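You operate a simulated robot arm through the tools that you are given. There is no shell and no other tool. Be economical: measure what you need, move in short steps, check, and stop when the job is done.

The job below is to be done with a simulated robot arm. You get a single attempt, and the scene is never put back.

TASK
Make room on the hobby table top for the clear beads jar. At the end: the clear beads jar stands where the white glue jar stood; the beige dusting brush is on the white tea saucer; the silver door key stands on top of the yellow three-dot pine wedge; the white glue jar from the hobby table top is on the top of the jar step; whatever was shut is shut again. Leave all else as you found it, and nothing knocked over.

Only the result counts: the job must be done as asked and must still hold three seconds after the hand-in. Knocking over, shifting, dropping, spilling or breaking anything else fails it.

THE ROBOT
A 6-joint arm with a two-finger parallel gripper, fixed in place. Base frame: the origin is at the foot of the arm, x ahead of it, y to its left, z up; the work surface is at about z = 0. Lengths are in m, angles in rad, forces in N, time in s.
With the tool pointing down near the work surface it reaches from about 0.18 to 0.46 m from the base axis. Its first joint turns from -1.222 to 1.222 rad. Payload 1.9 kg.
Tool frame: the origin (TCP) lies between the finger pads and is the grasp point; the fingertips stand 0.023 m ahead of it; z points along the fingers, y is the line along which they close. The gripper opens to 0.094 m. The fingers are 0.038 m wide and 0.01 m thick; the gripper's body (0.054 by 0.096 m) begins 0.039 m behind the TCP.
Orientation is told as [roll, pitch, yaw] about the base's x, y, z axes, in that order, counted from this pose: with the fingers straight down and closing along the base's y, the tool's x points along the base's -x, its y along +y and its z along -z.

THE INTERFACE
- The arm moves only by the tool send_rows. Its arguments are lists of equal length, an entry for each row: "linear": the shift along the tool's x, y, z in m, a list of three; "angular": the turn, a rotation vector about the tool's x, y, z in rad, a list of three; "gripper": the opening in per cent of the stroke, from 0 (shut) to 100 (fully open). In form: {"linear": [[tx, ty, tz], ...], "angular": [[wx, wy, wz], ...], "gripper": [gripper, ...]}. A call has 1 to 20 rows; each row shifts and turns the commanded pose from where the row before left it, along the tool's axes as they then stand. A row lasts 0.2 s, in which the tool goes at most 0.05 m and 0.15 rad; a call with a longer step from one row to the next is refused whole, and so is a gripper value outside its range. A pose out of reach is approached as far as the arm can. The call stops where the force on the tool passes 40 N (or 10 N more than at its start, if that is more) or the arm is blocked; 0.2 s more then pass. Each finger travels about 0.108 m/s and halts on what it meets, pressing with about 28 N; the grip force reading is that of the motor and also rises with nothing between the fingers. The clock runs only during rows and for 0.2 s after the last one: add rows that do not move to give the fingers time. The reply holds the time, the measured pose of the TCP, the force on the tool along the base axes, the opening and the grip force, in the units named above and with some noise.
- Cameras (640 x 400 px; columns grow to the right, rows downward): "scene" is fixed at [0.0512, 0.3112, 0.4162]; the picture's right is [-0.80, -0.60, 0.00], its down [-0.39, 0.51, -0.76] and it looks along [0.46, -0.61, -0.64] (base axes); focal length 214 px, centre (320, 200). "wrist" rides on the gripper at [0.087, 0.016, -0.074] in the tool frame; the picture's right is [-0.18, 0.98, 0.00], its down [-0.58, -0.11, -0.81] and it looks along [-0.79, -0.15, 0.59] (tool axes); focal length 243 px, centre (320, 200). There is no depth. A picture from a camera that has moved, and an enlarged one, comes with that camera's place and axes in the base frame and with its lens.
- snapshot(camera): a new picture of that camera. The clock stands still meanwhile.
- inspect(camera, box): a new picture of the part [left, top, right, bottom] of that camera's present view, enlarged. The clock stands still meanwhile.
- close_job(): hands the job in; it is judged then, once.

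Work in short steps. Places have to be worked out from the pictures, the camera data and where the tool is seen: move nearer, look again, correct. Check each grasp and each placing, and mend what went wrong. You have 120 turns and 68 pictures in all, those below and enlarged ones among them. Open the gripper and draw the arm clear of the work before you hand the job in, unless the task says otherwise; then end with one line.

The tools are called after "Emit:" as name(argument=value, ...) on one line, values as JSON. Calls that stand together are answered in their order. send_rows: Moves the arm, as the interface text tells. Its arguments: {"type":"object","properties":{"linear":{"type":"array","items":{"type":"array","items":{"type":"number"}}},"angular":{"type":"array","items":{"type":"array","items":{"type":"number"}}},"gripper":{"type":"array","items":{"type":"number"}}},"required":["linear","angular","gripper"]} The other tools are called the same way: snapshot (camera) takes a picture; inspect (camera, box) takes an enlarged picture of a part of a camera's view; close_job () hands the job in.

At the start:

```text
time_s: 0.0
ee_pos: [0.2756, -0.0795, 0.3611]
tcp_rot: [0.0, 0.001, -0.003]
wrist_force: [-0.4, -0.4, 1.0]
grip_width: 0.094
finger_force: 0.1
```

scene: 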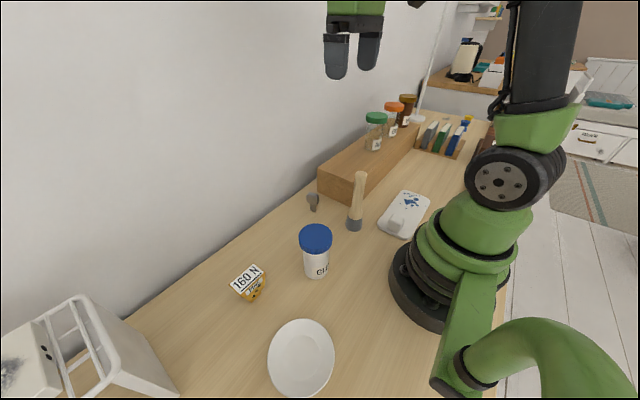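
wrist: 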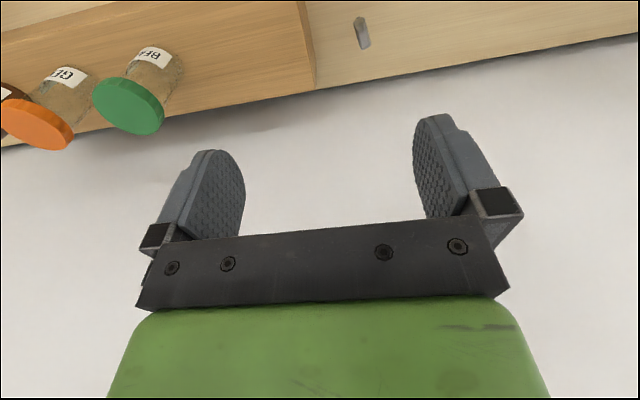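

I start by enlarging the key parts of the scene to identify the objects.

Emit:
inspect(camera="scene", box=[220, 200, 380, 400])

Emit:
inspect(camera="scene", box=[290, 80, 490, 240])

Emit:
inspect(camera="scene", box=[0, 240, 200, 400])

```text
2.00 times, centred on (300, 300) of scene
camera zoom: at [0.0512, 0.3112, 0.4162], right [-0.8, -0.6, 0.0], down [-0.39, 0.51, -0.76], along [0.46, -0.61, -0.64], focal length 429 px, centre (360, 0)
```

zoom: 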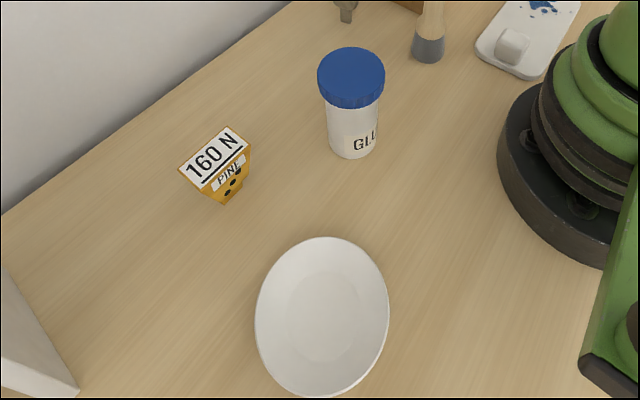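

```text
2.50 times, centred on (390, 160) of scene
camera zoom: at [0.0512, 0.3112, 0.4162], right [-0.8, -0.6, 0.0], down [-0.39, 0.51, -0.76], along [0.46, -0.61, -0.64], focal length 536 px, centre (145, 300)
```

zoom: 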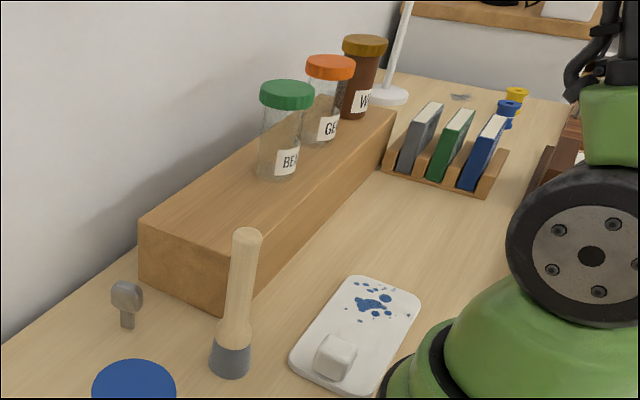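

```text
2.50 times, centred on (100, 320) of scene
camera zoom: at [0.0512, 0.3112, 0.4162], right [-0.8, -0.6, 0.0], down [-0.39, 0.51, -0.76], along [0.46, -0.61, -0.64], focal length 536 px, centre (870, -100)
```

zoom: 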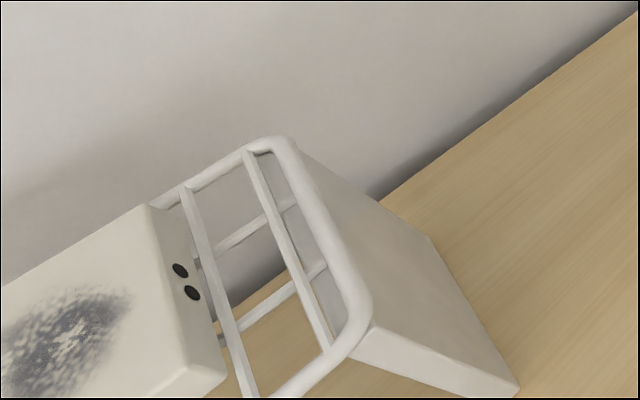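

The clear beads jar (green lid, "BEA…") stands on the wooden jar step near (0.31, -0.335), and the glue jar is near (0.207, 0.116). The brush is near (0.214, -0.054), the key near (0.337, -0.034), the wedge near (0.30, 0.22) and the saucer near (0.135, 0.25). I move above the glue jar and look.

Emit:
send_rows(linear=[[0.0115, 0.0326, 0.0235], [0.0115, 0.0326, 0.0235], [0.0115, 0.0326, 0.0235], [0.0115, 0.0326, 0.0235], [0.0115, 0.0326, 0.0235], [0.0115, 0.0326, 0.0235], [0, 0, 0]], angular=[[0, 0, 0], [0, 0, 0], [0, 0, 0], [0, 0, 0], [0, 0, 0], [0, 0, 0], [0, 0, 0]], gripper=[100, 100, 100, 100, 100, 100, 100])

Emit:
snapshot(camera="wrist")

Emit:
snapshot(camera="scene")

```text
time_s: 1.6
ee_pos: [0.2057, 0.1178, 0.2186]
tcp_rot: [0.001, -0.001, -0.004]
wrist_force: [-0.1, 0.8, -0.5]
grip_width: 0.094
finger_force: 0.0
```

```text
62 pictures are left
camera wrist: at [0.1198, 0.1326, 0.2944], right [0.18, 0.98, 0.0], down [0.58, -0.11, 0.81], along [0.79, -0.15, -0.59], focal length 243 px, centre (320, 200)
```

wrist: 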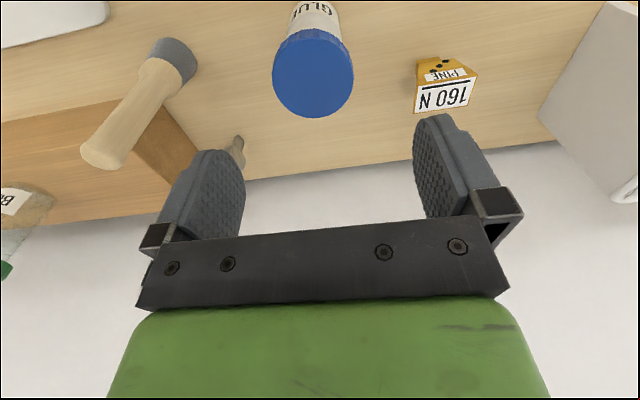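

```text
61 pictures are left
```

scene: 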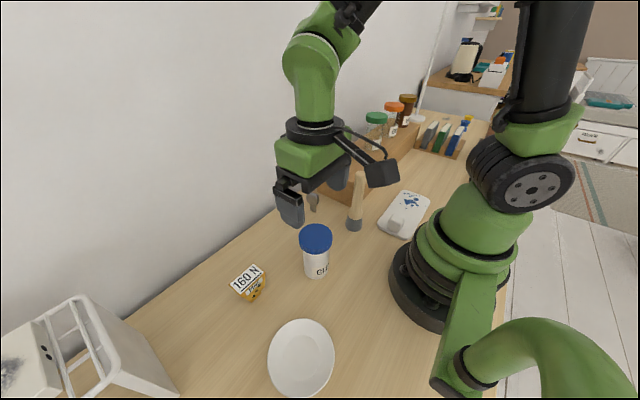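

The lid centre triangulates to about (0.209, 0.111) with its top near z = 0.113. I go down to TCP z ≈ 0.082 and stop there open to check the clearance.

Emit:
send_rows(linear=[[-0.0033, -0.0068, 0.036], [0, 0, 0.035], [0, 0, 0.035], [0, 0, 0.031], [0, 0, 0]], angular=[[0, 0, 0], [0, 0, 0], [0, 0, 0], [0, 0, 0], [0, 0, 0]], gripper=[100, 100, 100, 100, 100])

Emit:
snapshot(camera="wrist")

Emit:
inspect(camera="scene", box=[240, 160, 400, 300])

```text
time_s: 2.8
ee_pos: [0.2099, 0.1099, 0.0821]
tcp_rot: [-0.002, -0.002, -0.002]
wrist_force: [0.1, -0.2, 0.6]
grip_width: 0.0944
finger_force: 0.0
```

```text
60 pictures are left
camera wrist: at [0.1226, 0.1257, 0.1592], right [0.19, 0.98, 0.0], down [0.58, -0.11, 0.81], along [0.79, -0.15, -0.59], focal length 243 px, centre (320, 200)
```

wrist: 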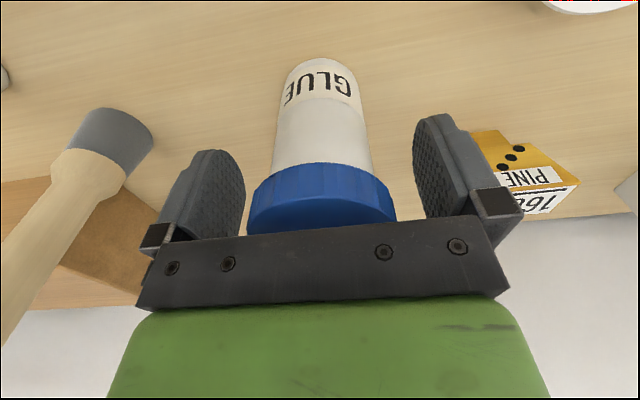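

```text
2.86 times, centred on (320, 230) of scene
camera zoom: at [0.0512, 0.3112, 0.4162], right [-0.8, -0.6, 0.0], down [-0.39, 0.51, -0.76], along [0.46, -0.61, -0.64], focal length 613 px, centre (320, 114)
```

zoom: 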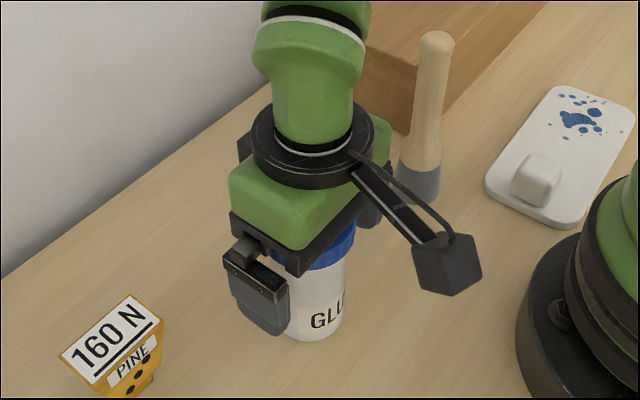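

The jar is centred between the fingers, so I close on it.

Emit:
send_rows(linear=[[0, 0, 0], [0, 0, 0], [0, 0, 0], [0, 0, 0]], angular=[[0, 0, 0], [0, 0, 0], [0, 0, 0], [0, 0, 0]], gripper=[40, 40, 40, 40])

```text
time_s: 3.8
ee_pos: [0.2104, 0.111, 0.0843]
tcp_rot: [0.0, 0.001, -0.002]
wrist_force: [0.6, -0.5, -0.5]
grip_width: 0.0618
finger_force: 28.6
```

It holds at a width of 0.062. I lift a little and check.

Emit:
send_rows(linear=[[0, 0, -0.02], [0, 0, -0.03], [0, 0, -0.03], [0, 0, 0]], angular=[[0, 0, 0], [0, 0, 0], [0, 0, 0], [0, 0, 0]], gripper=[40, 40, 40, 40])

Emit:
snapshot(camera="wrist")

```text
time_s: 4.8
ee_pos: [0.211, 0.1102, 0.1648]
tcp_rot: [0.002, -0.003, -0.002]
wrist_force: [-0.3, -0.3, -2.4]
grip_width: 0.0615
finger_force: 27.7
```

```text
58 pictures are left
camera wrist: at [0.1238, 0.1267, 0.2392], right [0.19, 0.98, 0.0], down [0.58, -0.11, 0.81], along [0.79, -0.15, -0.59], focal length 243 px, centre (320, 200)
```

wrist: 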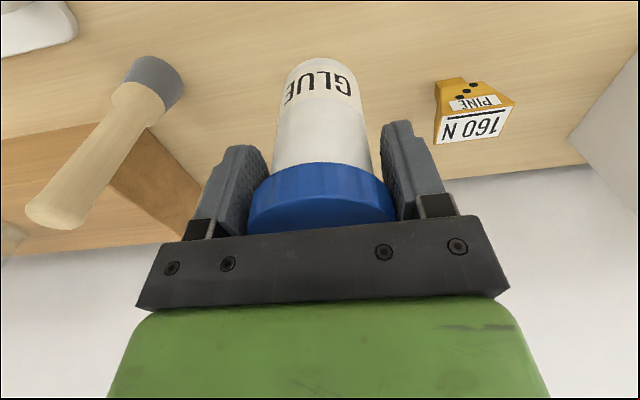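

The glue jar is lifted and upright. I raise it to z = 0.30 to clear the brush, then carry it over the step to (0.315, -0.20) and look.

Emit:
send_rows(linear=[[0, 0, -0.045], [0, 0, -0.045], [0, 0, -0.045], [-0.0131, -0.0388, 0], [-0.0131, -0.0388, 0], [-0.0131, -0.0388, 0], [-0.0131, -0.0388, 0], [-0.0131, -0.0388, 0], [-0.0131, -0.0388, 0], [-0.0131, -0.0388, 0], [-0.0131, -0.0388, 0], [0, 0, 0]], angular=[[0, 0, 0], [0, 0, 0], [0, 0, 0], [0, 0, 0], [0, 0, 0], [0, 0, 0], [0, 0, 0], [0, 0, 0], [0, 0, 0], [0, 0, 0], [0, 0, 0], [0, 0, 0]], gripper=[40, 40, 40, 40, 40, 40, 40, 40, 40, 40, 40, 40])

Emit:
snapshot(camera="wrist")

Emit:
snapshot(camera="scene")

```text
time_s: 7.4
ee_pos: [0.315, -0.2031, 0.2994]
tcp_rot: [0.003, 0.0, -0.001]
wrist_force: [0.3, 0.4, -2.1]
grip_width: 0.0615
finger_force: 27.9
```

```text
57 pictures are left
camera wrist: at [0.2289, -0.1877, 0.3746], right [0.19, 0.98, 0.0], down [0.58, -0.11, 0.81], along [0.79, -0.15, -0.59], focal length 243 px, centre (320, 200)
```

wrist: 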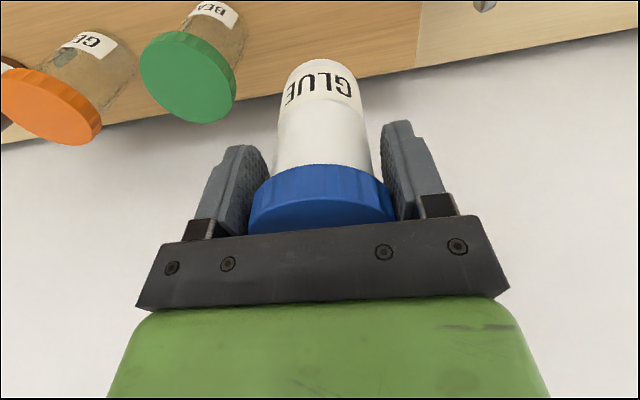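

```text
56 pictures are left
```

scene: 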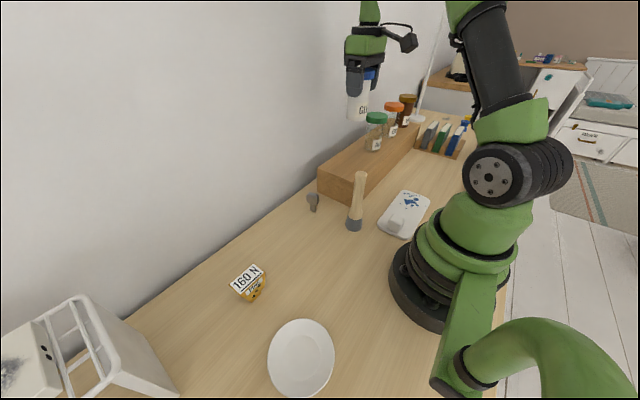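

The step top is near z ≈ 0.088, its end is at y ≈ -0.108, and the beads jar is at about (0.303, -0.302). I place the glue at y = -0.182 and descend most of the way.

Emit:
send_rows(linear=[[0, 0.021, 0], [0, 0, 0.035], [0, 0, 0.035], [0, 0, 0.035], [0, 0, 0.01], [0, 0, 0]], angular=[[0, 0, 0], [0, 0, 0], [0, 0, 0], [0, 0, 0], [0, 0, 0], [0, 0, 0]], gripper=[40, 40, 40, 40, 40, 40])

Emit:
inspect(camera="scene", box=[290, 60, 450, 220])

Emit:
snapshot(camera="wrist")

```text
time_s: 8.8
ee_pos: [0.3135, -0.1804, 0.1847]
tcp_rot: [0.0, 0.0, -0.002]
wrist_force: [0.7, 0.3, -3.2]
grip_width: 0.0612
finger_force: 27.9
```

```text
2.50 times, centred on (370, 140) of scene
camera zoom: at [0.0512, 0.3112, 0.4162], right [-0.8, -0.6, 0.0], down [-0.39, 0.51, -0.76], along [0.46, -0.61, -0.64], focal length 536 px, centre (195, 350)
```

zoom: 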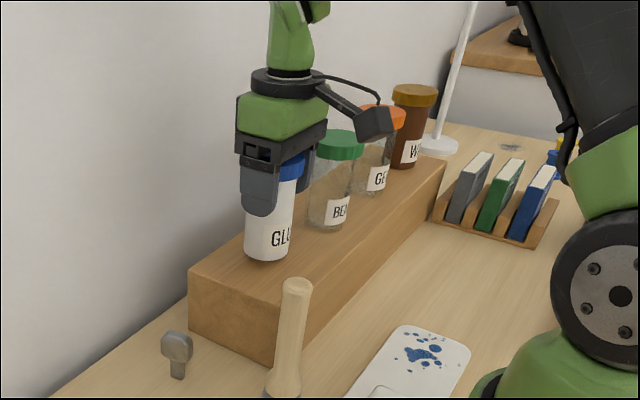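

```text
54 pictures are left
camera wrist: at [0.228, -0.165, 0.2596], right [0.19, 0.98, 0.0], down [0.58, -0.11, 0.81], along [0.79, -0.15, -0.59], focal length 243 px, centre (320, 200)
```

wrist: 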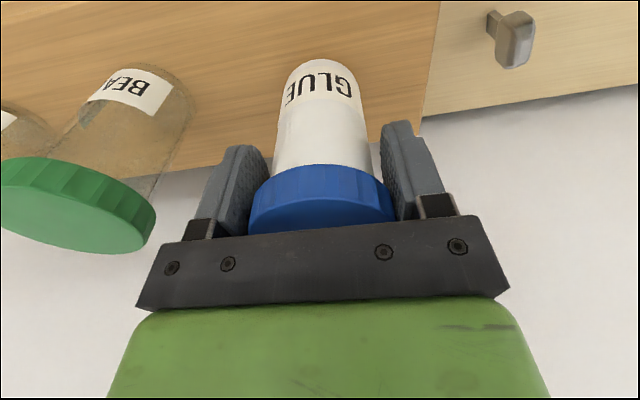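

It is well placed, with its bottom perhaps 1–1.5 cm above the step. I lower it in small steps and watch the force.

Emit:
send_rows(linear=[[0, 0, 0.004], [0, 0, 0.003], [0, 0, 0.002], [0, 0, 0]], angular=[[0, 0, 0], [0, 0, 0], [0, 0, 0], [0, 0, 0]], gripper=[40, 40, 40, 40])

```text
time_s: 9.8
ee_pos: [0.3134, -0.1802, 0.1733]
tcp_rot: [-0.002, -0.001, -0.002]
wrist_force: [-0.2, 0.3, -2.3]
grip_width: 0.0614
finger_force: 28.3
```

There is no contact yet, so I keep lowering.

Emit:
send_rows(linear=[[0, 0, 0.002], [0, 0, 0.002], [0, 0, 0]], angular=[[0, 0, 0], [0, 0, 0], [0, 0, 0]], gripper=[40, 40, 40])

```text
time_s: 10.6
ee_pos: [0.3164, -0.1815, 0.1698]
tcp_rot: [-0.001, -0.006, -0.002]
wrist_force: [-1.9, 1.1, 31.8]
grip_width: 0.0618
finger_force: 27.4
```

It is in contact (32 N). I relieve 1.5 mm, then open slowly.

Emit:
send_rows(linear=[[0, 0, -0.0015], [0, 0, 0], [0, 0, 0], [0, 0, 0]], angular=[[0, 0, 0], [0, 0, 0], [0, 0, 0], [0, 0, 0]], gripper=[40, 40, 75, 100])

Emit:
snapshot(camera="wrist")

```text
time_s: 11.6
ee_pos: [0.3158, -0.1801, 0.1721]
tcp_rot: [0.001, -0.002, -0.002]
wrist_force: [0.4, -0.4, -0.1]
grip_width: 0.0941
finger_force: 0.2
```

```text
53 pictures are left
camera wrist: at [0.2285, -0.1648, 0.2472], right [0.19, 0.98, 0.0], down [0.58, -0.11, 0.81], along [0.79, -0.15, -0.59], focal length 243 px, centre (320, 200)
```

wrist: 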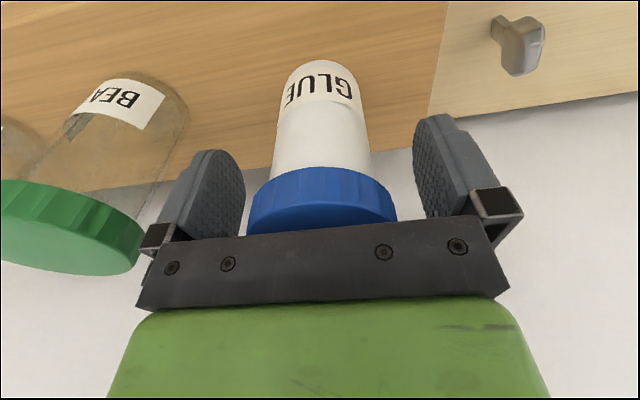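

The glue is standing. I rise straight up and go over the beads jar.

Emit:
send_rows(linear=[[0, 0, -0.04], [0, 0, -0.045], [0, 0, -0.045], [0.003, -0.04, 0], [0.003, -0.04, 0], [0.007, -0.04, 0], [0, 0, 0]], angular=[[0, 0, 0], [0, 0, 0], [0, 0, 0], [0, 0, 0], [0, 0, 0], [0, 0, 0], [0, 0, 0]], gripper=[100, 100, 100, 100, 100, 100, 100])

Emit:
snapshot(camera="wrist")

Emit:
inspect(camera="scene", box=[310, 60, 470, 220])

```text
time_s: 13.2
ee_pos: [0.3027, -0.293, 0.2987]
tcp_rot: [0.002, -0.001, -0.002]
wrist_force: [-0.8, 0.3, -1.6]
grip_width: 0.094
finger_force: 0.0
out of reach, approached as far as the arm can: row 6
```

```text
52 pictures are left
camera wrist: at [0.2167, -0.2775, 0.3752], right [0.19, 0.98, 0.0], down [0.58, -0.11, 0.81], along [0.79, -0.15, -0.59], focal length 243 px, centre (320, 200)
```

wrist: 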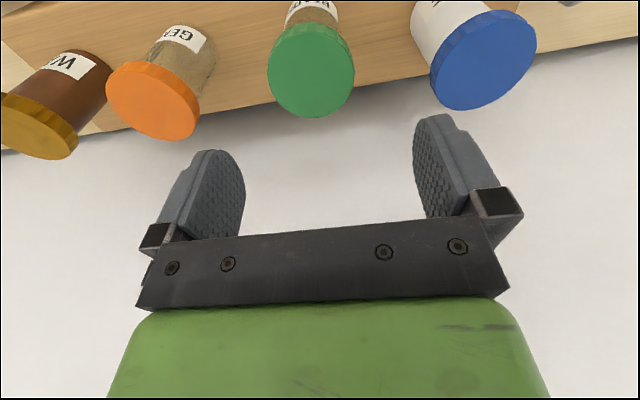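

```text
2.50 times, centred on (390, 140) of scene
camera zoom: at [0.0512, 0.3112, 0.4162], right [-0.8, -0.6, 0.0], down [-0.39, 0.51, -0.76], along [0.46, -0.61, -0.64], focal length 536 px, centre (145, 350)
```

zoom: 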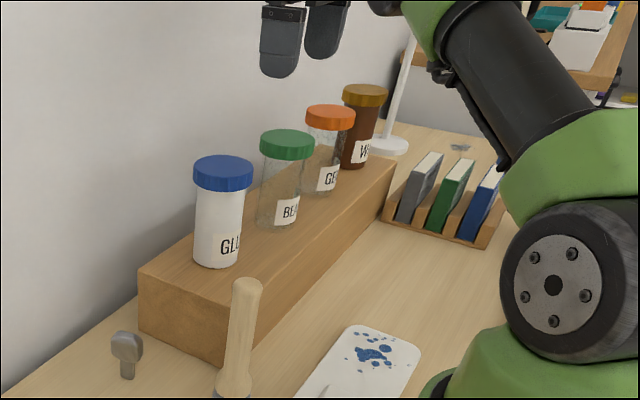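

The centre of the beads lid is about (0.304, -0.300). The reach was clipped at this height, so I come down some and re-read before committing.

Emit:
send_rows(linear=[[0, 0, 0.03], [0, 0, 0.015], [0, 0, 0]], angular=[[0, 0, 0], [0, 0, 0], [0, 0, 0]], gripper=[100, 100, 100])

```text
time_s: 14.0
ee_pos: [0.3037, -0.2937, 0.2538]
tcp_rot: [0.002, -0.003, -0.003]
wrist_force: [-0.2, -0.6, -0.2]
grip_width: 0.094
finger_force: 0.0
```

Emit:
send_rows(linear=[[0, -0.0065, 0], [0, 0, 0]], angular=[[0, 0, 0], [0, 0, 0]], gripper=[100, 100])

Emit:
snapshot(camera="wrist")

```text
time_s: 14.6
ee_pos: [0.3017, -0.2993, 0.2529]
tcp_rot: [0.003, 0.001, -0.001]
wrist_force: [0.3, 0.3, -0.8]
grip_width: 0.0939
finger_force: 0.1
```

```text
50 pictures are left
camera wrist: at [0.2161, -0.2851, 0.3287], right [0.19, 0.98, 0.0], down [0.58, -0.11, 0.81], along [0.79, -0.15, -0.59], focal length 243 px, centre (320, 200)
```

wrist: 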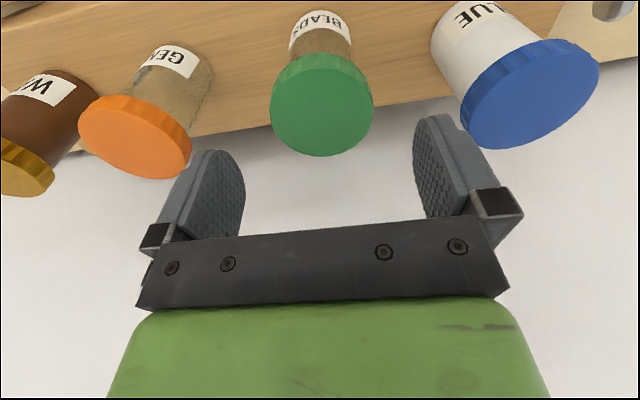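

It is aligned. I go down to z ≈ 0.171.

Emit:
send_rows(linear=[[-0.001, -0.001, 0.03], [0, 0, 0.03], [0, 0, 0.021], [0, 0, 0]], angular=[[0, 0, 0], [0, 0, 0], [0, 0, 0], [0, 0, 0]], gripper=[100, 100, 100, 100])

Emit:
snapshot(camera="wrist")

```text
time_s: 15.6
ee_pos: [0.3033, -0.3009, 0.1723]
tcp_rot: [0.001, -0.002, -0.002]
wrist_force: [-0.5, 0.3, -0.8]
grip_width: 0.0942
finger_force: 0.0
```

```text
49 pictures are left
camera wrist: at [0.2167, -0.2857, 0.2474], right [0.19, 0.98, 0.0], down [0.58, -0.11, 0.81], along [0.79, -0.15, -0.59], focal length 243 px, centre (320, 200)
```

wrist: 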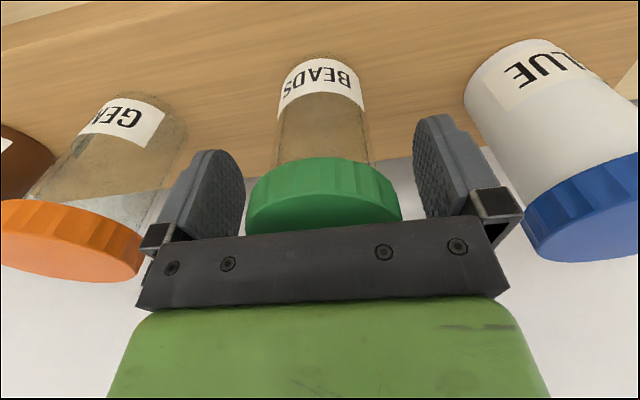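

It is centred. I close, then lift a little.

Emit:
send_rows(linear=[[0, 0, 0], [0, 0, 0], [0, 0, 0], [0, 0, 0], [0, 0, -0.02], [0, 0, -0.03], [0, 0, -0.03], [0, 0, 0]], angular=[[0, 0, 0], [0, 0, 0], [0, 0, 0], [0, 0, 0], [0, 0, 0], [0, 0, 0], [0, 0, 0], [0, 0, 0]], gripper=[40, 40, 40, 40, 40, 40, 40, 40])

Emit:
snapshot(camera="wrist")

```text
time_s: 17.4
ee_pos: [0.3047, -0.2999, 0.2526]
tcp_rot: [0.0, -0.002, 0.001]
wrist_force: [-0.5, -0.2, -1.5]
grip_width: 0.0619
finger_force: 28.2
```

```text
48 pictures are left
camera wrist: at [0.2182, -0.2845, 0.3282], right [0.18, 0.98, 0.0], down [0.58, -0.11, 0.81], along [0.79, -0.15, -0.59], focal length 243 px, centre (320, 200)
```

wrist: 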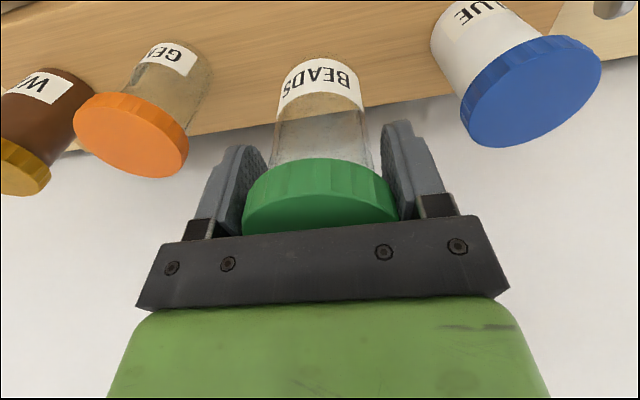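

It is held well and upright. I retract toward -x away from the glue jar, raise to z ≈ 0.32, then carry it over to the glue's old place, staying above the brush.

Emit:
send_rows(linear=[[0.0465, 0, -0.015], [0.0465, 0, -0.015], [0, 0, -0.02], [0, 0, -0.02], [0, 0.0411, 0], [0, 0.0411, 0], [0, 0.0411, 0], [0, 0.0411, 0], [0, 0.0411, 0], [0, 0.0411, 0], [0, 0.0411, 0], [0, 0.0411, 0], [0, 0.0411, 0], [0, 0.0411, 0], [0, 0, 0]], angular=[[0, 0, 0], [0, 0, 0], [0, 0, 0], [0, 0, 0], [0, 0, 0], [0, 0, 0], [0, 0, 0], [0, 0, 0], [0, 0, 0], [0, 0, 0], [0, 0, 0], [0, 0, 0], [0, 0, 0], [0, 0, 0], [0, 0, 0]], gripper=[40, 40, 40, 40, 40, 40, 40, 40, 40, 40, 40, 40, 40, 40, 40])

```text
time_s: 20.6
ee_pos: [0.2125, 0.1113, 0.3216]
tcp_rot: [0.001, 0.0, -0.002]
wrist_force: [-0.4, -0.3, -1.1]
grip_width: 0.0619
finger_force: 27.9
```

It is over the spot. I descend to z ≈ 0.092 first.

Emit:
send_rows(linear=[[0.001, 0, 0.045], [0, 0, 0.045], [0, 0, 0.045], [0, 0, 0.045], [0, 0, 0.035], [0, 0, 0.015], [0, 0, 0]], angular=[[0, 0, 0], [0, 0, 0], [0, 0, 0], [0, 0, 0], [0, 0, 0], [0, 0, 0], [0, 0, 0]], gripper=[40, 40, 40, 40, 40, 40, 40])

Emit:
inspect(camera="scene", box=[220, 140, 380, 300])

```text
time_s: 22.2
ee_pos: [0.2105, 0.1096, 0.0901]
tcp_rot: [-0.001, -0.001, -0.002]
wrist_force: [-0.1, 1.2, -2.5]
grip_width: 0.062
finger_force: 27.9
```

```text
2.50 times, centred on (300, 220) of scene
camera zoom: at [0.0512, 0.3112, 0.4162], right [-0.8, -0.6, 0.0], down [-0.39, 0.51, -0.76], along [0.46, -0.61, -0.64], focal length 536 px, centre (370, 150)
```

zoom: 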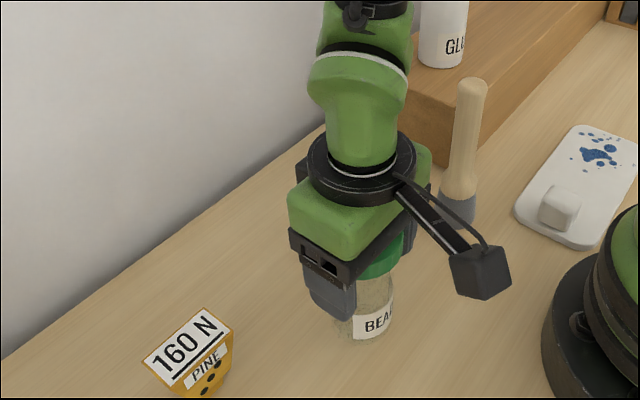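

Emit:
send_rows(linear=[[0, 0, 0.003], [0, 0, 0.002], [0, 0, 0.0015], [0, 0, 0]], angular=[[0, 0, 0], [0, 0, 0], [0, 0, 0], [0, 0, 0]], gripper=[40, 40, 40, 40])

```text
time_s: 23.2
ee_pos: [0.21, 0.1107, 0.0868]
tcp_rot: [-0.001, -0.002, -0.003]
wrist_force: [-0.1, -0.1, -1.8]
grip_width: 0.0619
finger_force: 27.7
```

There is still no contact, so I lower a bit more in 1 mm steps.

Emit:
send_rows(linear=[[0, 0, 0.001], [0, 0, 0.001], [0, 0, 0]], angular=[[0, 0, 0], [0, 0, 0], [0, 0, 0]], gripper=[40, 40, 40])

```text
time_s: 24.0
ee_pos: [0.211, 0.11, 0.0834]
tcp_rot: [0.001, 0.0, -0.003]
wrist_force: [0.3, -0.4, -1.3]
grip_width: 0.0617
finger_force: 28.1
```

Emit:
send_rows(linear=[[0, 0, 0.001], [0, 0, 0.001], [0, 0, 0]], angular=[[0, 0, 0], [0, 0, 0], [0, 0, 0]], gripper=[40, 40, 40])

```text
time_s: 24.8
ee_pos: [0.2102, 0.1104, 0.0808]
tcp_rot: [0.001, -0.001, -0.001]
wrist_force: [-5.0, 4.3, 30.9]
grip_width: 0.062
finger_force: 28.3
```

In contact. I relieve, open and rise clear.

Emit:
send_rows(linear=[[0, 0, -0.001], [0, 0, 0], [0, 0, 0], [0, 0, 0], [0, 0, -0.03], [0, 0, -0.045], [0, 0, -0.045], [0, 0, -0.045], [0, 0, 0]], angular=[[0, 0, 0], [0, 0, 0], [0, 0, 0], [0, 0, 0], [0, 0, 0], [0, 0, 0], [0, 0, 0], [0, 0, 0], [0, 0, 0]], gripper=[40, 40, 75, 100, 100, 100, 100, 100, 100])

Emit:
snapshot(camera="wrist")

Emit:
inspect(camera="scene", box=[220, 200, 380, 400])

```text
time_s: 26.8
ee_pos: [0.212, 0.1097, 0.246]
tcp_rot: [-0.001, -0.003, 0.001]
wrist_force: [0.2, -0.4, -1.0]
grip_width: 0.0941
finger_force: 0.0
```

```text
46 pictures are left
camera wrist: at [0.1248, 0.1253, 0.3222], right [0.18, 0.98, 0.0], down [0.58, -0.11, 0.81], along [0.79, -0.15, -0.59], focal length 243 px, centre (320, 200)
```

wrist: 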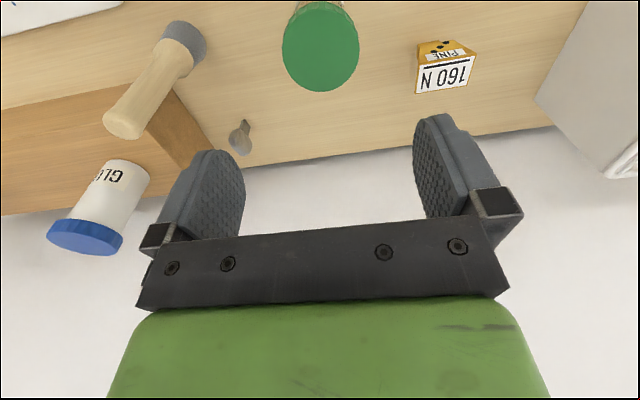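

```text
2.00 times, centred on (300, 300) of scene
camera zoom: at [0.0512, 0.3112, 0.4162], right [-0.8, -0.6, 0.0], down [-0.39, 0.51, -0.76], along [0.46, -0.61, -0.64], focal length 429 px, centre (360, 0)
```

zoom: 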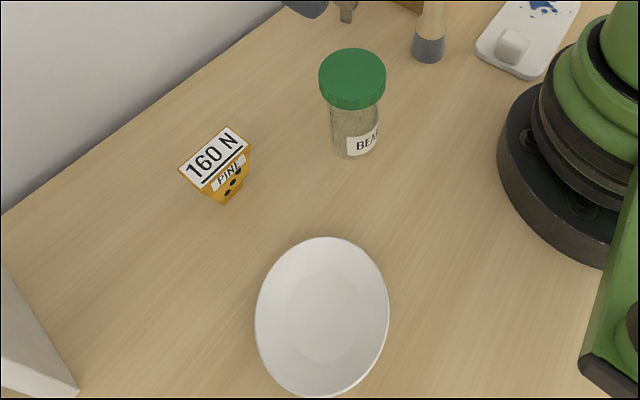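

The beads jar stands where the glue stood. Next is the brush: its handle top triangulates to (0.214, -0.051, 0.16). I move above it.

Emit:
send_rows(linear=[[-0.0005, -0.0403, 0], [-0.0005, -0.0403, 0], [-0.0005, -0.0403, 0], [-0.0005, -0.0403, 0], [0, 0, 0.02], [0, 0, 0]], angular=[[0, 0, 0], [0, 0, 0], [0, 0, 0], [0, 0, 0], [0, 0, 0], [0, 0, 0]], gripper=[100, 100, 100, 100, 100, 100])

Emit:
snapshot(camera="wrist")

```text
time_s: 28.2
ee_pos: [0.2126, -0.0538, 0.2283]
tcp_rot: [0.001, 0.0, -0.002]
wrist_force: [0.0, -0.3, 0.1]
grip_width: 0.0944
finger_force: 0.0
```

```text
44 pictures are left
camera wrist: at [0.1256, -0.0367, 0.3043], right [0.19, 0.98, 0.0], down [0.58, -0.11, 0.81], along [0.79, -0.15, -0.59], focal length 243 px, centre (320, 200)
```

wrist: 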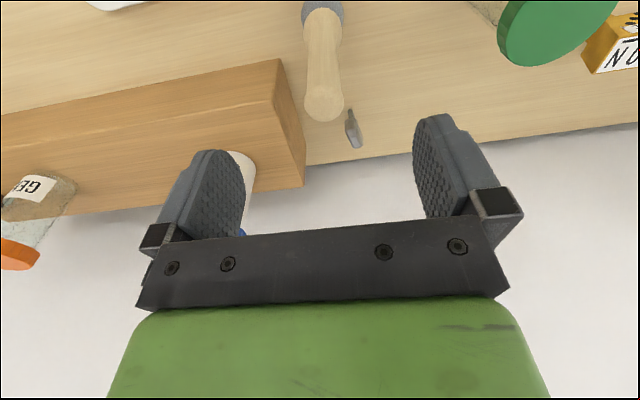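

The brush top is at (0.2155, -0.051). I descend to z ≈ 0.13 and check.

Emit:
send_rows(linear=[[-0.003, 0.0025, 0.033], [0, 0, 0.033], [0, 0, 0.032], [0, 0, 0]], angular=[[0, 0, 0], [0, 0, 0], [0, 0, 0], [0, 0, 0]], gripper=[100, 100, 100, 100])

Emit:
snapshot(camera="wrist")

Emit:
inspect(camera="scene", box=[290, 110, 450, 250])

```text
time_s: 29.2
ee_pos: [0.2138, -0.0485, 0.1307]
tcp_rot: [0.0, -0.001, -0.002]
wrist_force: [0.3, -0.6, 0.7]
grip_width: 0.0939
finger_force: 0.1
```

```text
43 pictures are left
camera wrist: at [0.1281, -0.034, 0.2054], right [0.19, 0.98, 0.0], down [0.58, -0.11, 0.81], along [0.79, -0.15, -0.59], focal length 243 px, centre (320, 200)
```

wrist: 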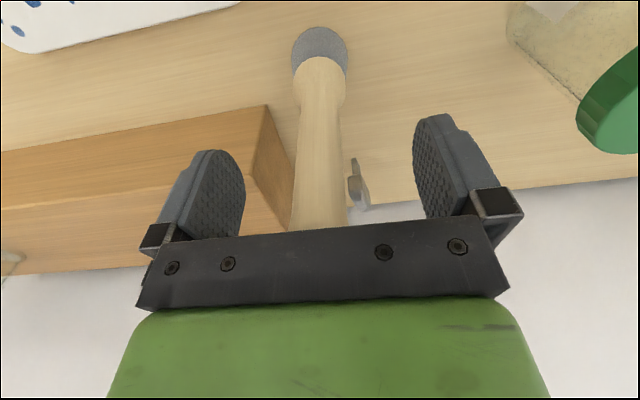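

```text
2.86 times, centred on (370, 180) of scene
camera zoom: at [0.0512, 0.3112, 0.4162], right [-0.8, -0.6, 0.0], down [-0.39, 0.51, -0.76], along [0.46, -0.61, -0.64], focal length 613 px, centre (177, 257)
```

zoom: 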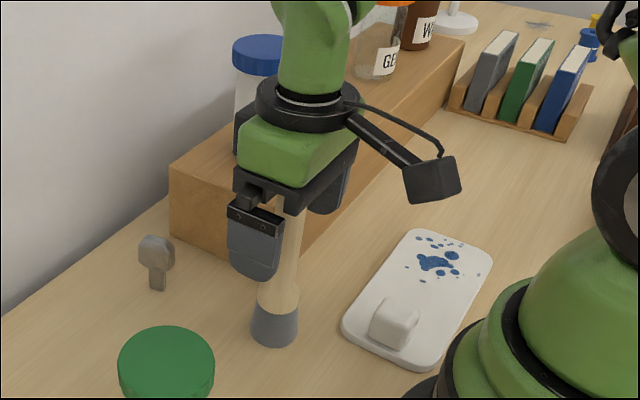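

It is centred. I close on the handle.

Emit:
send_rows(linear=[[0, 0, 0], [0, 0, 0], [0, 0, 0], [0, 0, 0]], angular=[[0, 0, 0], [0, 0, 0], [0, 0, 0], [0, 0, 0]], gripper=[40, 10, 5, 5])

Emit:
snapshot(camera="wrist")

```text
time_s: 30.2
ee_pos: [0.2148, -0.0501, 0.1295]
tcp_rot: [0.0, -0.003, -0.002]
wrist_force: [-0.9, 0.6, 0.0]
grip_width: 0.0246
finger_force: 27.9
```

```text
41 pictures are left
camera wrist: at [0.1281, -0.0341, 0.2058], right [0.19, 0.98, 0.0], down [0.58, -0.11, 0.81], along [0.79, -0.15, -0.59], focal length 243 px, centre (320, 200)
```

wrist: 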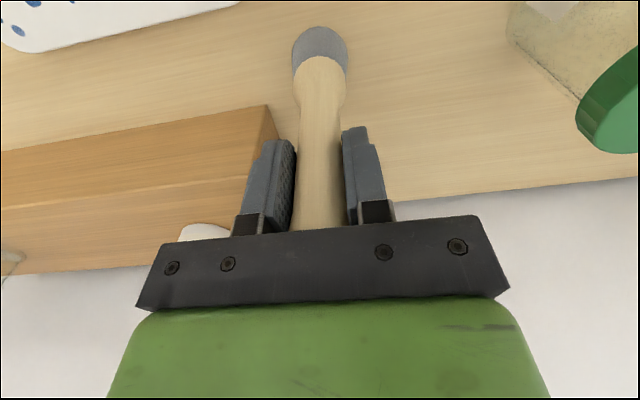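

The handle is held (0.0246). I lift to z ≈ 0.29, turn the tool to yaw ≈ 1.05, and carry the brush above the saucer.

Emit:
send_rows(linear=[[0, 0, -0.03], [0, 0, -0.045], [0, 0, -0.045], [0, 0, -0.04], [0, 0, 0], [0, 0, 0], [0, 0, 0], [0, 0, 0], [0, 0, 0], [0, 0, 0], [0, 0, 0], [0, 0, 0]], angular=[[0, 0, 0], [0, 0, 0], [0, 0, 0], [0, 0, 0], [0, 0, -0.15], [0, 0, -0.15], [0, 0, -0.15], [0, 0, -0.15], [0, 0, -0.15], [0, 0, -0.15], [0, 0, -0.15], [0, 0, 0]], gripper=[5, 5, 5, 5, 5, 5, 5, 5, 5, 5, 5, 5])

Emit:
snapshot(camera="scene")

```text
time_s: 32.8
ee_pos: [0.2153, -0.0494, 0.2901]
tcp_rot: [0.0, -0.002, 1.051]
wrist_force: [0.5, -0.7, -0.2]
grip_width: 0.0248
finger_force: 28.5
```

```text
40 pictures are left
```

scene: 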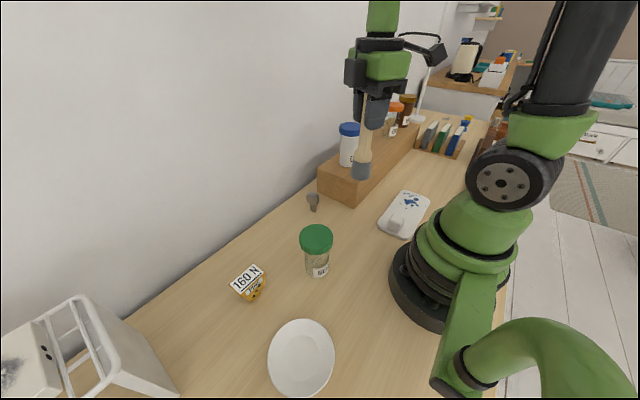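

The brush is held upright. Now I carry it to above the saucer.

Emit:
send_rows(linear=[[-0.0274, 0.0273, 0], [-0.0274, 0.0273, 0], [-0.0274, 0.0273, 0], [-0.0274, 0.0273, 0], [-0.0274, 0.0273, 0], [-0.0274, 0.0273, 0], [-0.0274, 0.0273, 0], [-0.0274, 0.0273, 0], [0, 0, 0]], angular=[[0, 0, 0], [0, 0, 0], [0, 0, 0], [0, 0, 0], [0, 0, 0], [0, 0, 0], [0, 0, 0], [0, 0, 0], [0, 0, 0]], gripper=[5, 5, 5, 5, 5, 5, 5, 5, 5])

Emit:
snapshot(camera="wrist")

Emit:
snapshot(camera="scene")

```text
time_s: 34.8
ee_pos: [0.1355, 0.25, 0.2894]
tcp_rot: [0.0, -0.002, 1.048]
wrist_force: [-0.1, -0.8, -0.5]
grip_width: 0.0248
finger_force: 28.0
```

```text
39 pictures are left
camera wrist: at [0.077, 0.1823, 0.3648], right [-0.76, 0.65, 0.0], down [0.38, 0.45, 0.81], along [0.52, 0.61, -0.59], focal length 243 px, centre (320, 200)
```

wrist: 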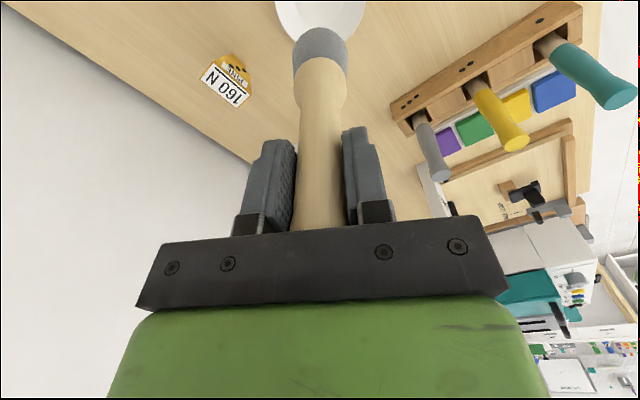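

```text
38 pictures are left
```

scene: 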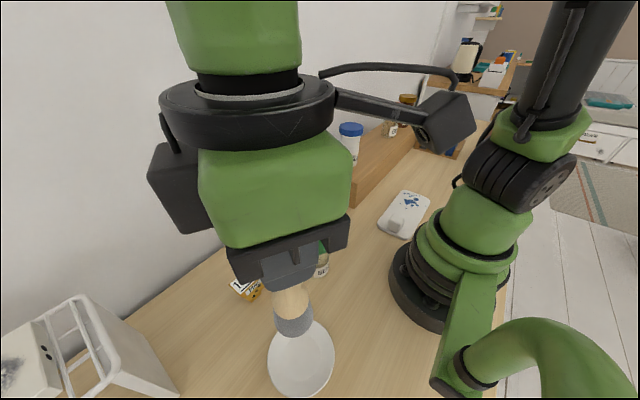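

It is over the saucer. I descend to TCP z ≈ 0.16 and check centring.

Emit:
send_rows(linear=[[0, 0, 0.045], [0, 0, 0.045], [0, 0, 0.04], [0, 0, 0]], angular=[[0, 0, 0], [0, 0, 0], [0, 0, 0], [0, 0, 0]], gripper=[5, 5, 5, 5])

Emit:
snapshot(camera="wrist")

Emit:
inspect(camera="scene", box=[220, 240, 380, 400])

```text
time_s: 35.8
ee_pos: [0.1373, 0.25, 0.1584]
tcp_rot: [0.001, -0.002, 1.047]
wrist_force: [0.3, 0.2, -0.6]
grip_width: 0.0248
finger_force: 27.4
```

```text
37 pictures are left
camera wrist: at [0.079, 0.1813, 0.2345], right [-0.76, 0.65, 0.0], down [0.38, 0.45, 0.81], along [0.53, 0.61, -0.59], focal length 243 px, centre (320, 200)
```

wrist: 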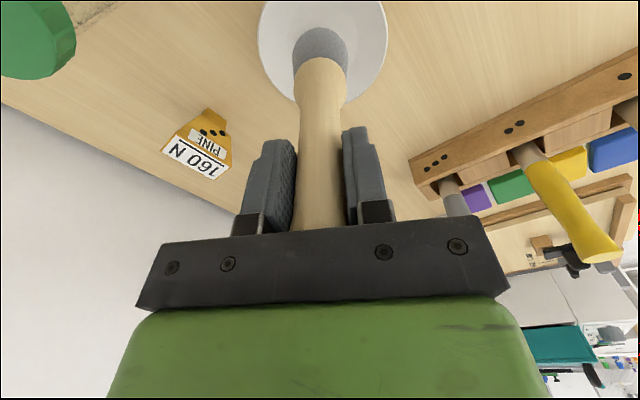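

```text
2.50 times, centred on (300, 320) of scene
camera zoom: at [0.0512, 0.3112, 0.4162], right [-0.8, -0.6, 0.0], down [-0.39, 0.51, -0.76], along [0.46, -0.61, -0.64], focal length 536 px, centre (370, -100)
```

zoom: 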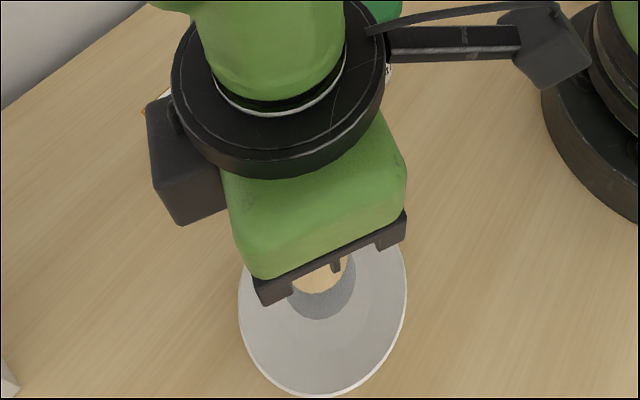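

It is centred within a few mm. I lower slowly onto the saucer.

Emit:
send_rows(linear=[[0, 0, 0.01], [0, 0, 0.004], [0, 0, 0.002], [0, 0, 0.002], [0, 0, 0]], angular=[[0, 0, 0], [0, 0, 0], [0, 0, 0], [0, 0, 0], [0, 0, 0]], gripper=[5, 5, 5, 5, 5])

```text
time_s: 37.0
ee_pos: [0.135, 0.2498, 0.1416]
tcp_rot: [-0.001, -0.002, 1.048]
wrist_force: [0.0, 0.6, -0.2]
grip_width: 0.0249
finger_force: 27.8
```

Emit:
send_rows(linear=[[0, 0, 0.0015], [0, 0, 0.0015], [0, 0, 0]], angular=[[0, 0, 0], [0, 0, 0], [0, 0, 0]], gripper=[5, 5, 5])

```text
time_s: 37.8
ee_pos: [0.1359, 0.2491, 0.1386]
tcp_rot: [-0.001, -0.002, 1.049]
wrist_force: [-0.5, -0.2, -0.9]
grip_width: 0.0249
finger_force: 28.4
```

Emit:
send_rows(linear=[[0, 0, 0.001], [0, 0, 0.001], [0, 0, 0.001], [0, 0, 0]], angular=[[0, 0, 0], [0, 0, 0], [0, 0, 0], [0, 0, 0]], gripper=[5, 5, 5, 5])

```text
time_s: 38.8
ee_pos: [0.1361, 0.2526, 0.136]
tcp_rot: [-0.002, -0.002, 1.049]
wrist_force: [-1.8, -1.2, 25.9]
grip_width: 0.0247
finger_force: 28.1
```

In contact. I relieve 1 mm and open gently.

Emit:
send_rows(linear=[[0, 0, -0.0008], [0, 0, 0], [0, 0, 0], [0, 0, 0], [0, 0, 0]], angular=[[0, 0, 0], [0, 0, 0], [0, 0, 0], [0, 0, 0], [0, 0, 0]], gripper=[5, 5, 40, 70, 70])

Emit:
snapshot(camera="wrist")

```text
time_s: 40.0
ee_pos: [0.1376, 0.2497, 0.1365]
tcp_rot: [0.0, -0.003, 1.048]
wrist_force: [-0.5, -1.2, 0.1]
grip_width: 0.0656
finger_force: 0.0
```

```text
35 pictures are left
camera wrist: at [0.0785, 0.1828, 0.2117], right [-0.76, 0.65, 0.0], down [0.38, 0.45, 0.81], along [0.52, 0.61, -0.59], focal length 243 px, centre (320, 200)
```

wrist: 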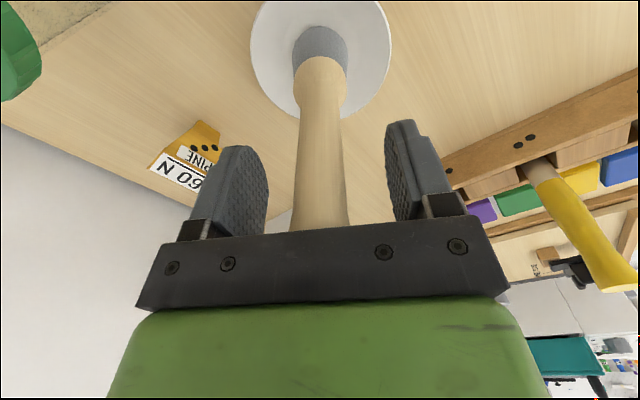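

The brush stands on the saucer. I rise, move back toward the key, and return to yaw 0 to inspect it.

Emit:
send_rows(linear=[[0, 0, -0.03], [0, 0, -0.04], [0, 0, -0.04], [0, 0, -0.03], [0.0221, -0.0319, 0], [0.0221, -0.0319, 0], [0.0221, -0.0319, 0], [0.0221, -0.0319, 0], [0.0221, -0.0319, 0], [0.0221, -0.0319, 0], [0.0221, -0.0319, 0], [0.0221, -0.0319, 0], [0, 0, 0], [0, 0, 0], [0, 0, 0], [0, 0, 0], [0, 0, 0], [0, 0, 0], [0, 0, 0], [0, 0, 0]], angular=[[0, 0, 0], [0, 0, 0], [0, 0, 0], [0, 0, 0], [0, 0, 0], [0, 0, 0], [0, 0, 0], [0, 0, 0], [0, 0, 0], [0, 0, 0], [0, 0, 0], [0, 0, 0], [0, 0, 0.15], [0, 0, 0.15], [0, 0, 0.15], [0, 0, 0.15], [0, 0, 0.15], [0, 0, 0.15], [0, 0, 0.15], [0, 0, 0]], gripper=[70, 100, 100, 100, 100, 100, 100, 100, 100, 100, 100, 100, 100, 100, 100, 100, 100, 100, 100, 100])

Emit:
snapshot(camera="scene")

Emit:
snapshot(camera="wrist")

```text
time_s: 44.2
ee_pos: [0.2695, -0.0311, 0.2763]
tcp_rot: [0.0, 0.0, -0.004]
wrist_force: [-0.1, 0.0, 0.9]
grip_width: 0.0939
finger_force: 0.0
```

```text
34 pictures are left
```

scene: 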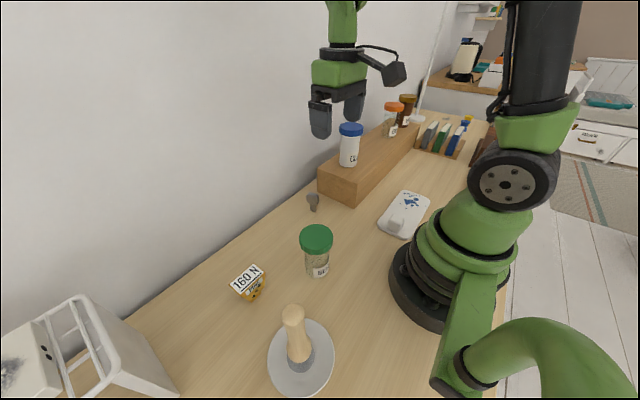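

```text
33 pictures are left
camera wrist: at [0.182, -0.0151, 0.3519], right [0.19, 0.98, 0.0], down [0.58, -0.11, 0.81], along [0.79, -0.15, -0.59], focal length 243 px, centre (320, 200)
```

wrist: 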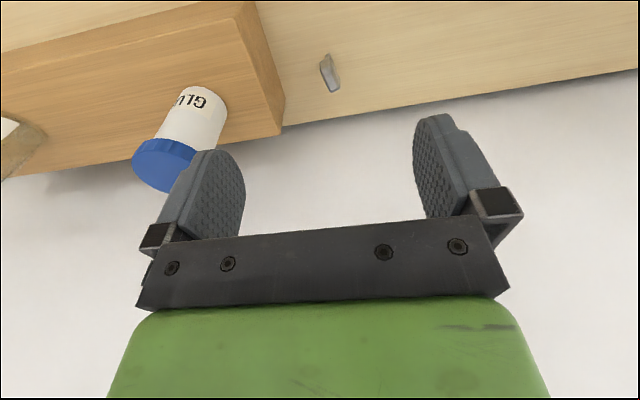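

The key is near (0.335, -0.031). I lower to z ≈ 0.16 for a close look at its shape and orientation.

Emit:
send_rows(linear=[[0, 0.005, 0.04], [0, 0.005, 0.04], [0, 0, 0.04], [0, 0, 0]], angular=[[0, 0, 0], [0, 0, 0], [0, 0, 0], [0, 0, 0]], gripper=[100, 100, 100, 100])

Emit:
inspect(camera="wrist", box=[240, 40, 420, 180])

Emit:
inspect(camera="scene", box=[290, 180, 340, 220])

Emit:
inspect(camera="scene", box=[220, 255, 280, 310])

```text
time_s: 45.2
ee_pos: [0.27, -0.0216, 0.1566]
tcp_rot: [0.0, 0.001, -0.002]
wrist_force: [-0.3, 0.6, 1.1]
grip_width: 0.0941
finger_force: 0.1
```

```text
2.86 times, centred on (330, 110) of wrist
camera zoom: at [0.1841, -0.006, 0.2317], right [0.19, 0.98, 0.0], down [0.58, -0.11, 0.81], along [0.79, -0.15, -0.59], focal length 693 px, centre (291, 457)
```

zoom: 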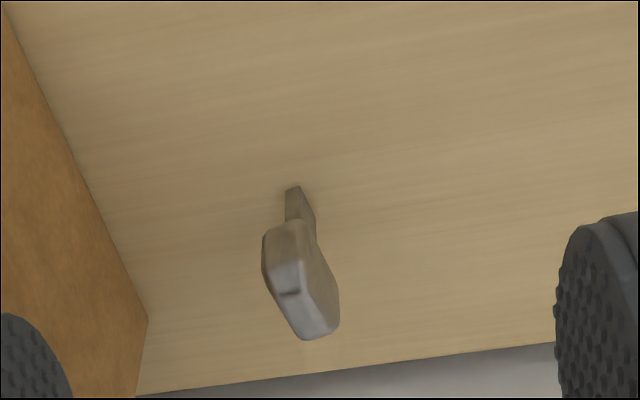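

```text
10.00 times, centred on (315, 200) of scene
camera zoom: at [0.0512, 0.3112, 0.4162], right [-0.8, -0.6, 0.0], down [-0.39, 0.51, -0.76], along [0.46, -0.61, -0.64], focal length 2145 px, centre (370, 200)
```

zoom: 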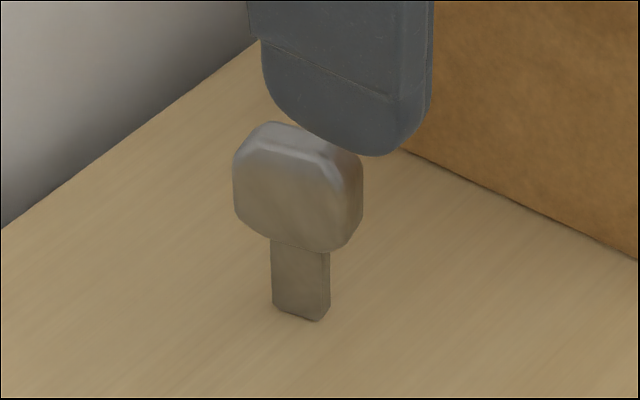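

```text
7.27 times, centred on (250, 282) of scene
camera zoom: at [0.0512, 0.3112, 0.4162], right [-0.8, -0.6, 0.0], down [-0.39, 0.51, -0.76], along [0.46, -0.61, -0.64], focal length 1560 px, centre (829, -400)
```

zoom: 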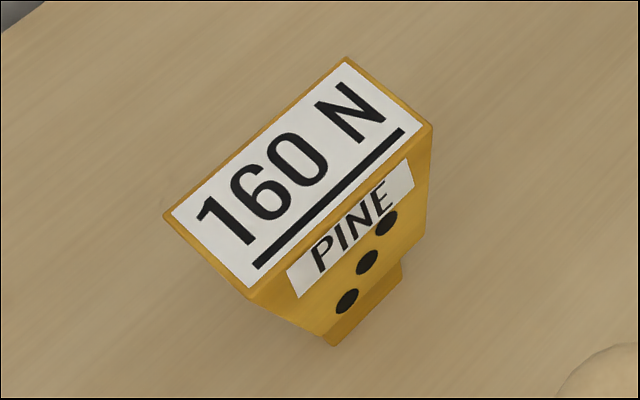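

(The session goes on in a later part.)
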